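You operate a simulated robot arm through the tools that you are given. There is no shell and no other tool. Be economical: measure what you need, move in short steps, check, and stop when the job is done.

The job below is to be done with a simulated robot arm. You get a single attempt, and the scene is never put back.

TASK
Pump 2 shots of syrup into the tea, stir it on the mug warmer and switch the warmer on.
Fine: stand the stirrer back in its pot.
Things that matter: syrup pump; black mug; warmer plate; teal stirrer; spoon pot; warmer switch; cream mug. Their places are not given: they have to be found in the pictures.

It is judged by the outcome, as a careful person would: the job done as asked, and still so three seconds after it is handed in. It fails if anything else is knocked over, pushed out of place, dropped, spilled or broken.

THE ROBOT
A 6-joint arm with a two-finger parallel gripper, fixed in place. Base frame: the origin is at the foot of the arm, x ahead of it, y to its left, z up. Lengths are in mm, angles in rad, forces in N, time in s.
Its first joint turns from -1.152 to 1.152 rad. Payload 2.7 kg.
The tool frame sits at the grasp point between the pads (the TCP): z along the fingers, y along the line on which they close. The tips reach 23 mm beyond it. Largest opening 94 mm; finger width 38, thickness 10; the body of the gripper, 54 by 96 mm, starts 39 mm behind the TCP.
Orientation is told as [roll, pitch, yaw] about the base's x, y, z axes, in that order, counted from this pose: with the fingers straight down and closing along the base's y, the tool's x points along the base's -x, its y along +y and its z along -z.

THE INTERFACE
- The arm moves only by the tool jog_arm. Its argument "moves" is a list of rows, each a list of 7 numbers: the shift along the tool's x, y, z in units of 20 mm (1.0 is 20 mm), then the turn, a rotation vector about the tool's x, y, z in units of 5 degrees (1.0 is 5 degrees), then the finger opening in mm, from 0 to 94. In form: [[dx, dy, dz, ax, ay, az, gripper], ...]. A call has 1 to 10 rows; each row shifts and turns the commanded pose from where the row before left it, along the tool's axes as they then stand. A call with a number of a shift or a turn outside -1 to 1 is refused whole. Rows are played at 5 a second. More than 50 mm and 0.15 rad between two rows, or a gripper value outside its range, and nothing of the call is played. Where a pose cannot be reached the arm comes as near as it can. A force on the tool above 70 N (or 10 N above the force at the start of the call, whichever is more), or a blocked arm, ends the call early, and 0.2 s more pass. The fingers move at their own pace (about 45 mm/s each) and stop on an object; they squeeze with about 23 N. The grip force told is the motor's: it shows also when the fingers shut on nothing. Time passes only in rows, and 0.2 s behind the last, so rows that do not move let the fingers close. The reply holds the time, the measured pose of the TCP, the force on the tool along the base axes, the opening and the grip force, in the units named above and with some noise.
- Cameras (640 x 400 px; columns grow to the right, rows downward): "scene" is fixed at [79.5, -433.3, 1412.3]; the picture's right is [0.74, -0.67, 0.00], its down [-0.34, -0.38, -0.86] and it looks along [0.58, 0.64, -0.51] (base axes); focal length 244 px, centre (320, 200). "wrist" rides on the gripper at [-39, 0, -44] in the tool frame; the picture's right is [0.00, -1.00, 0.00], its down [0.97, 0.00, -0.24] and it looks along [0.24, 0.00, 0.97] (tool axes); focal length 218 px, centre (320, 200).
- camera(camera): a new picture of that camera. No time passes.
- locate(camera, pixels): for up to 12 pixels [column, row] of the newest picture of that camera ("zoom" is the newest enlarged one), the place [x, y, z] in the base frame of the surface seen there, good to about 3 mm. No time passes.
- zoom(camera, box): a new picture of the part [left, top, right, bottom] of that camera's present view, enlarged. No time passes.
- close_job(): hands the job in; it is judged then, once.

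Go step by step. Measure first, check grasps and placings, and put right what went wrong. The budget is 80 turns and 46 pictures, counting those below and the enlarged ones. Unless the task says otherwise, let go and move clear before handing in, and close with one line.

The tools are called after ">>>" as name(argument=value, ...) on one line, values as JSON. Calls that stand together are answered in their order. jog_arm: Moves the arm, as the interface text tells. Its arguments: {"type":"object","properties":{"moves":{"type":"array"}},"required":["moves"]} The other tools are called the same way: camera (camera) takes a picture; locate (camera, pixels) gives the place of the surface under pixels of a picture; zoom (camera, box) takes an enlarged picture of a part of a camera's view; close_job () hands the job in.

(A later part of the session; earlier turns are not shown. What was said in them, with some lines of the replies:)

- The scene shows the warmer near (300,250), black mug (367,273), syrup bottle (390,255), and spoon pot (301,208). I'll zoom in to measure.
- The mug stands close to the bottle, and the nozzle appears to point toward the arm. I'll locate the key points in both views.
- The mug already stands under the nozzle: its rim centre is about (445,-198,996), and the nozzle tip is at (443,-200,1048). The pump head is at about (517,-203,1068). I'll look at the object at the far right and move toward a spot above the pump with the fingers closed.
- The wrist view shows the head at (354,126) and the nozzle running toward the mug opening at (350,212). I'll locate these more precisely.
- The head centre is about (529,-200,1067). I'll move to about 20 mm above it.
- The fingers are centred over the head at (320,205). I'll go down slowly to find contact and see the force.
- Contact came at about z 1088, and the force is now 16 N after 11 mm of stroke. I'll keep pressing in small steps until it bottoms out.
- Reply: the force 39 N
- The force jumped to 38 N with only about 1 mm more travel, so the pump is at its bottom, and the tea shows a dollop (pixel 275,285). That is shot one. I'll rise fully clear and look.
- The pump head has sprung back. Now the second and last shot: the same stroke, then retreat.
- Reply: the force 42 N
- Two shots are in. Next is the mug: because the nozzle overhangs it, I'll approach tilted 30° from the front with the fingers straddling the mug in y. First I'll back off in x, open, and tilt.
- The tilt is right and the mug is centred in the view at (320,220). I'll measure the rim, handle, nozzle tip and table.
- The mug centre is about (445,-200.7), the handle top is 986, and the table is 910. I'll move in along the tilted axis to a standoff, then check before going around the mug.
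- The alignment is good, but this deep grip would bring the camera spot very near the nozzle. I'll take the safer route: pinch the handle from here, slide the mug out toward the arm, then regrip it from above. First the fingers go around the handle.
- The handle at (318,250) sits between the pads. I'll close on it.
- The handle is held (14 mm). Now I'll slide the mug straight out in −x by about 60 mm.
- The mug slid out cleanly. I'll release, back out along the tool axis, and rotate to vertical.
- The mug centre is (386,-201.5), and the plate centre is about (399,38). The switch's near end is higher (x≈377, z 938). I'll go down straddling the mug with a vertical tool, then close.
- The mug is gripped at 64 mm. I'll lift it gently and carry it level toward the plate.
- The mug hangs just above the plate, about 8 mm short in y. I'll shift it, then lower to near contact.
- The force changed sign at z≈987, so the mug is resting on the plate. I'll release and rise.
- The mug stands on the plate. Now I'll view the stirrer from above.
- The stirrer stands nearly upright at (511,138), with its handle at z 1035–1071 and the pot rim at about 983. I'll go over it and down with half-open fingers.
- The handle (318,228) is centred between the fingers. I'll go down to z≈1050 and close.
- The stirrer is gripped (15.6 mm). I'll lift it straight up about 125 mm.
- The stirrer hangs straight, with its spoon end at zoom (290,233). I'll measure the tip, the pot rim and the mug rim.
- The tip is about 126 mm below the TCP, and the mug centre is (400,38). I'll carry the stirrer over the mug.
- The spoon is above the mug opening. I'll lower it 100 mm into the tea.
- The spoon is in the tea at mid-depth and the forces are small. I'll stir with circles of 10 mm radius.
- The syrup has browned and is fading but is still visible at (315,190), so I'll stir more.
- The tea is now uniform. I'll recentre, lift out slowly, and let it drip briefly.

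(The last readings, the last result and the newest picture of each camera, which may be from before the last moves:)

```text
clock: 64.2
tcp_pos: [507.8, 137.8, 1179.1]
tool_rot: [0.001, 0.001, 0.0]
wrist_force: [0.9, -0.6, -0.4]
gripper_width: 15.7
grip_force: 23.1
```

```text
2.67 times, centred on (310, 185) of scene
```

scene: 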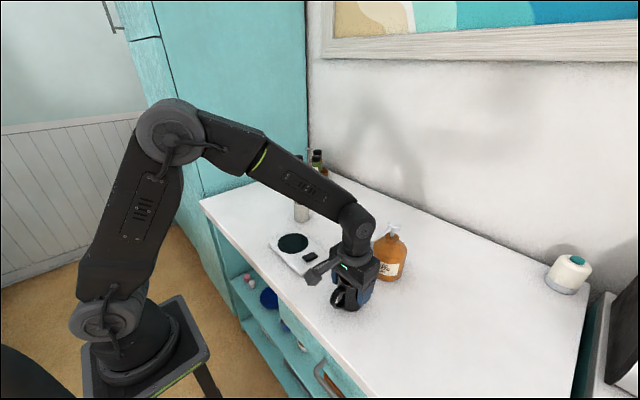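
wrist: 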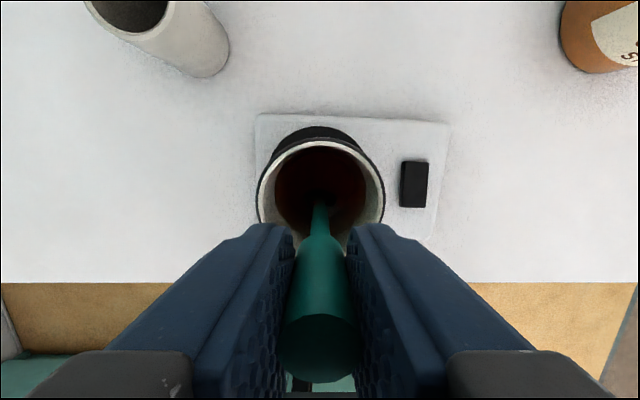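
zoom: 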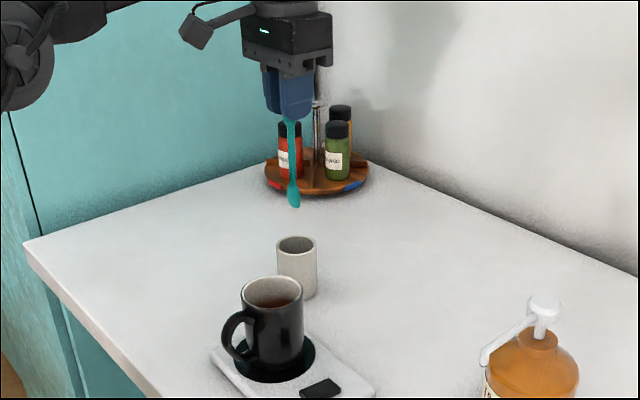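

The stirrer hangs straight above the pot with no drips. I'll lower it back to the original grasp height.

>>> jog_arm(moves=[[-0.07, 0.02, 0.6, 0, 0, 0, 0], [0, 0, 0.7, 0, 0, 0, 0], [0, 0, 0.7, 0, 0, 0, 0], [0, 0, 0.7, 0, 0, 0, 0], [0, 0, 0.7, 0, 0, 0, 0], [0, 0, 0.7, 0, 0, 0, 0], [0, 0, 0.7, 0, 0, 0, 0], [0, 0, 0.7, 0, 0, 0, 0], [0, 0, 0.5, 0, 0, 0, 0], [0, 0, 0.2, 0, 0, 0, 0]])

>>> zoom(camera="scene", box=[260, 150, 350, 240])

```text
clock: 66.4
tcp_pos: [508.4, 138.9, 1055.0]
tool_rot: [0.003, -0.01, -0.002]
wrist_force: [0.8, -1.0, 21.3]
gripper_width: 15.8
grip_force: 22.9
```

```text
4.44 times, centred on (305, 195) of scene
```

zoom: 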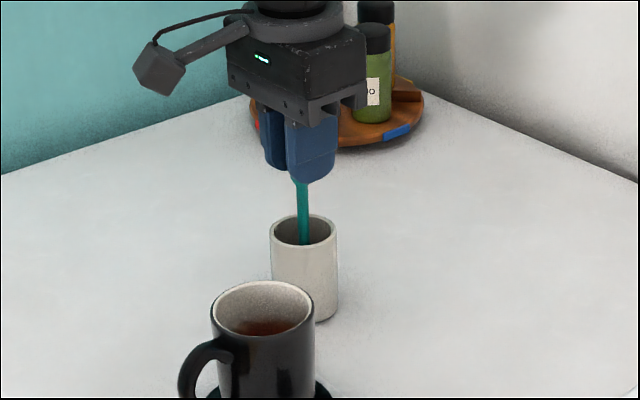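

The stirrer is on the pot's floor (21 N). I'll ease up a little until the force is gone, then open gently.

>>> jog_arm(moves=[[0, 0, -0.15, 0, 0, 0, 0], [0, 0, 0, 0, 0, 0, 0]])

>>> jog_arm(moves=[[0, 0, 0, 0, 0, 0, 22], [0, 0, 0, 0, 0, 0, 30], [0, 0, 0, 0, 0, 0, 40], [0, 0, 0, 0, 0, 0, 54], [0, 0, 0, 0, 0, 0, 54]])

>>> camera(camera="wrist")

```text
clock: 67.0
tcp_pos: [507.7, 138.6, 1055.4]
tool_rot: [0.001, -0.002, -0.001]
wrist_force: [5.6, -0.4, 11.7]
gripper_width: 15.4
grip_force: 23.2
```

```text
clock: 68.2
tcp_pos: [509.3, 139.0, 1055.0]
tool_rot: [-0.001, 0.0, 0.001]
wrist_force: [0.1, -1.0, -0.4]
gripper_width: 54.2
grip_force: 0.0
```

```text
11 pictures are left
```

wrist: 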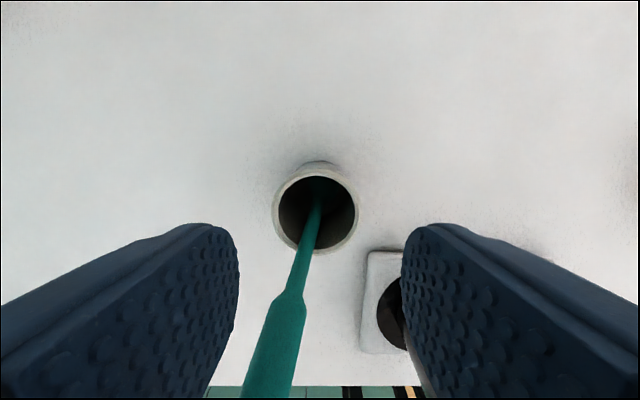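

The stirrer now leans slightly on the pot rim, free between the fingers. I'll rise straight up and check.

>>> jog_arm(moves=[[0, 0, -0.6, 0, 0, 0, 54], [0, 0, -1, 0, 0, 0, 54], [0, 0, -1, 0, 0, 0, 54], [0, 0, -1, 0, 0, 0, 54], [0, 0, -1, 0, 0, 0, 54], [0, 0, -1, 0, 0, 0, 54]])

>>> zoom(camera="scene", box=[260, 150, 350, 240])

```text
clock: 69.6
tcp_pos: [507.4, 139.8, 1167.5]
tool_rot: [0.0, 0.001, 0.001]
wrist_force: [0.4, 0.6, 0.6]
gripper_width: 54.1
grip_force: 0.0
```

```text
4.44 times, centred on (305, 195) of scene
```

zoom: 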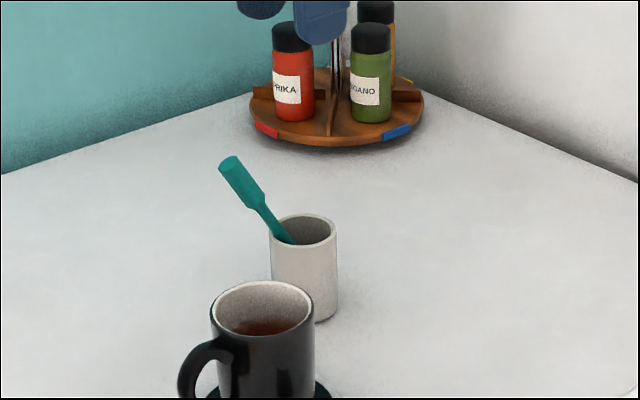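

The stirrer leans stably in its pot. Next is the switch: I'll move with closed fingers to above its raised near end at about (372,-52).

>>> jog_arm(moves=[[0.68, -0.96, 0, 0, 0, 0, 0], [0.68, -0.96, 0, 0, 0, 0, 0], [0.68, -0.96, 0, 0, 0, 0, 0], [0.68, -0.96, 0, 0, 0, 0, 0], [0.68, -0.96, 0, 0, 0, 0, 0], [0.68, -0.96, 0, 0, 0, 0, 0], [0.68, -0.96, 0, 0, 0, 0, 0], [0.68, -0.96, 0.6, 0, 0, 0, 0], [0.68, -0.96, 0.7, 0, 0, 0, 0], [0.68, -0.96, 0.7, 0, 0, 0, 0]])

>>> zoom(camera="wrist", box=[180, 100, 420, 250])

>>> zoom(camera="scene", box=[260, 200, 350, 285])

```text
clock: 71.8
tcp_pos: [371.9, -53.8, 1126.5]
tool_rot: [0.001, 0.0, 0.0]
wrist_force: [-0.2, -0.3, -0.5]
gripper_width: 0.0
grip_force: 22.8
```

```text
2.67 times, centred on (300, 175) of wrist
```

zoom: 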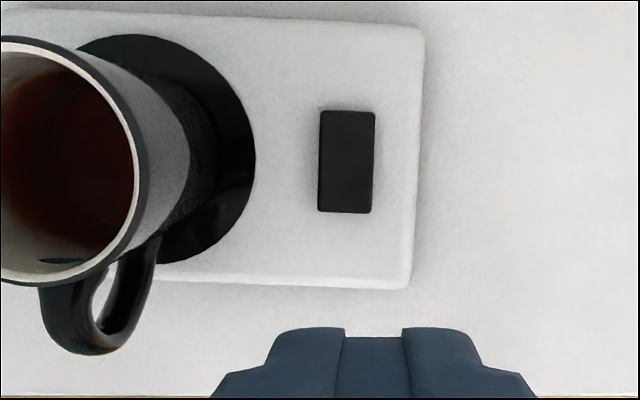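

```text
4.71 times, centred on (305, 242) of scene
```

zoom: 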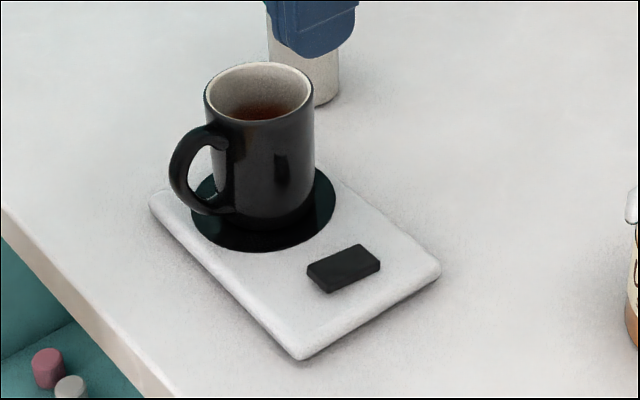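

>>> locate(camera="zoom", pixels=[[312, 267], [328, 282], [321, 275], [335, 270], [343, 266], [352, 260], [357, 247], [376, 261], [366, 255], [340, 258]])

>>> camera(camera="wrist")

>>> locate(camera="wrist", pixels=[[301, 143], [301, 150], [309, 143], [318, 143], [309, 160], [309, 176], [302, 176], [317, 176], [309, 178], [340, 160]])

```text
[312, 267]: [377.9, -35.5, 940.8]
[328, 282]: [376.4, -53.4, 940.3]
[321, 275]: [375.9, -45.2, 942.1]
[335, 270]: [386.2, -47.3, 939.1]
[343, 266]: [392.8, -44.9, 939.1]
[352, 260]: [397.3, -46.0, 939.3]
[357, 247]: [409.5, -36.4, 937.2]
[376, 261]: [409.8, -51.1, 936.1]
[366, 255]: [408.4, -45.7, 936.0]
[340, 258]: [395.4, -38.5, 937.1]
```

```text
7 pictures are left
```

wrist: 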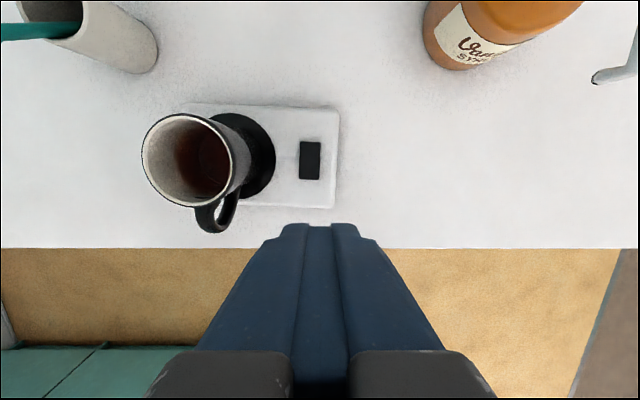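

```text
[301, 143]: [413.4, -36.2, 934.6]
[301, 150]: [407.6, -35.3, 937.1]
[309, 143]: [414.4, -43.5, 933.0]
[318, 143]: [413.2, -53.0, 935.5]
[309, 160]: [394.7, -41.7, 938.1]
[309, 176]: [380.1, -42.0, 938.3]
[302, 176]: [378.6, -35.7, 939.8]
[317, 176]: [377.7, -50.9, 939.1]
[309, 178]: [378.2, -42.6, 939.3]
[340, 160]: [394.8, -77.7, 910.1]
```

The switch spans x 377–412 and y −36 to −53, with its near end high (940) and its far end at 935. I'll descend to just above the near end.

>>> jog_arm(moves=[[0, 0.08, 1, 0, 0, 0, 0], [0, 0, 1, 0, 0, 0, 0], [0, 0, 1, 0, 0, 0, 0], [0, 0, 1, 0, 0, 0, 0], [0, 0, 1, 0, 0, 0, 0], [0, 0, 1, 0, 0, 0, 0], [0, 0, 1, 0, 0, 0, 0], [0, 0, 0.6, 0, 0, 0, 0]])

>>> jog_arm(moves=[[0, 0, 0.2, 0, 0, 0, 0], [0, 0, 0.2, 0, 0, 0, 0], [0, 0, 0.15, 0, 0, 0, 0], [0, 0, 0, 0, 0, 0, 0]])

```text
clock: 73.6
tcp_pos: [373.0, -52.0, 977.0]
tool_rot: [0.0, 0.0, 0.0]
wrist_force: [-0.1, 0.3, -0.2]
gripper_width: 0.0
grip_force: 22.8
```

```text
clock: 74.6
tcp_pos: [371.3, -51.6, 964.8]
tool_rot: [0.0, 0.001, 0.001]
wrist_force: [0.9, 0.8, 0.2]
gripper_width: 0.0
grip_force: 23.0
```

>>> jog_arm(moves=[[0, 0, 0.1, 0, 0, 0, 0], [0, 0, 0.1, 0, 0, 0, 0], [0, 0, 0.1, 0, 0, 0, 0], [0, 0, 0, 0, 0, 0, 0]])

```text
clock: 75.6
tcp_pos: [371.7, -52.0, 960.4]
tool_rot: [0.001, 0.0, -0.001]
wrist_force: [-2.6, -1.5, 5.6]
gripper_width: 0.0
grip_force: 22.5
```

Contact at 5.6 N. I'll press on a few millimetres.

>>> jog_arm(moves=[[0, 0, 0.1, 0, 0, 0, 0], [0, 0, 0.1, 0, 0, 0, 0], [0, 0, 0, 0, 0, 0, 0]])

>>> zoom(camera="scene", box=[260, 200, 350, 285])

```text
clock: 76.3
tcp_pos: [372.1, -52.2, 959.7]
tool_rot: [-0.001, -0.007, 0.002]
wrist_force: [-7.6, 0.9, 11.9]
gripper_width: 0.0
grip_force: 23.2
stopped in row 3: the force on the tool passed its limit (the readings are from after the stop); the commanded pose is now the measured one
```

```text
4.71 times, centred on (305, 242) of scene
```

zoom: 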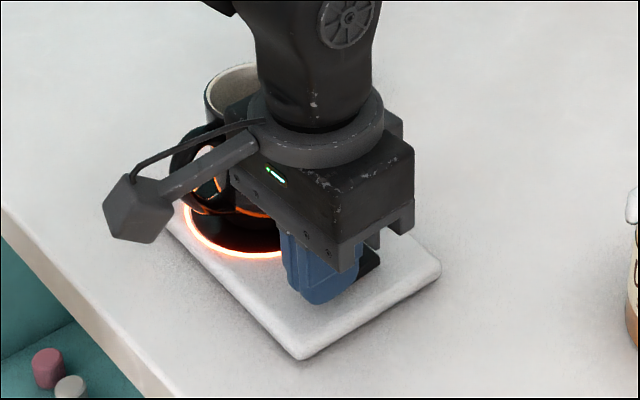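

The warmer's ring glows orange, so it is on. I'll rise straight up and clear, then check the whole scene.

>>> jog_arm(moves=[[0, 0, -0.5, 0, 0, 0, 0], [0, 0, -1, 0, 0, 0, 0], [0, 0, -1, 0, 0, 0, 0], [0, 0, -1, 0, 0, 0, 0], [0, 0, -1, 0, 0, 0, 0], [0, 0, -1, 0, 0, 0, 0], [0, 0, -1, 0, 0, 0, 0], [0.5, 0, -1, 0, 0, 0, 0], [0.5, 0, -1, 0, 0, 0, 0], [0.5, 0, -1, 0, 0, 0, 0]])

>>> zoom(camera="scene", box=[230, 150, 430, 310])

>>> camera(camera="wrist")

```text
clock: 78.5
tcp_pos: [341.5, -52.6, 1148.9]
tool_rot: [0.0, -0.004, 0.0]
wrist_force: [-0.2, 0.0, 0.0]
gripper_width: 0.0
grip_force: 23.0
```

```text
2.50 times, centred on (330, 230) of scene
```

zoom: 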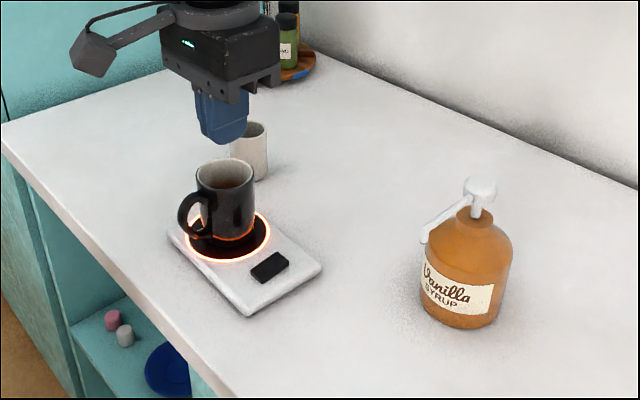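

```text
4 pictures are left
```

wrist: 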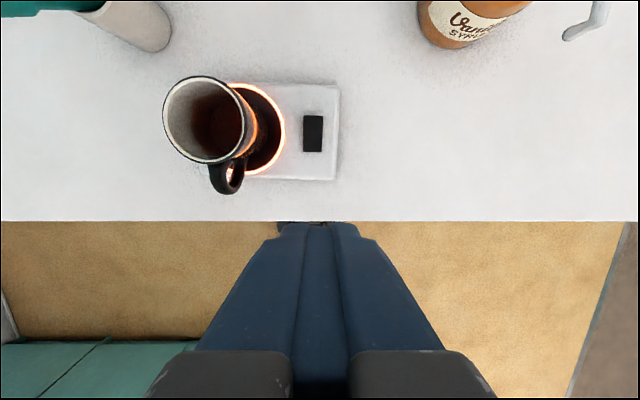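

The ring is lit, the mug stands on the plate with mixed tea, the stirrer is in its pot, and the arm is clear. Handing in.

>>> close_job()

```text
The job is handed in.
```

The job is handed in: two shots of syrup are in the tea, it's stirred on the warmer, the warmer is on, and the stirrer is back in its pot, leaning on the rim rather than upright; I never saw the cream mug in any picture.
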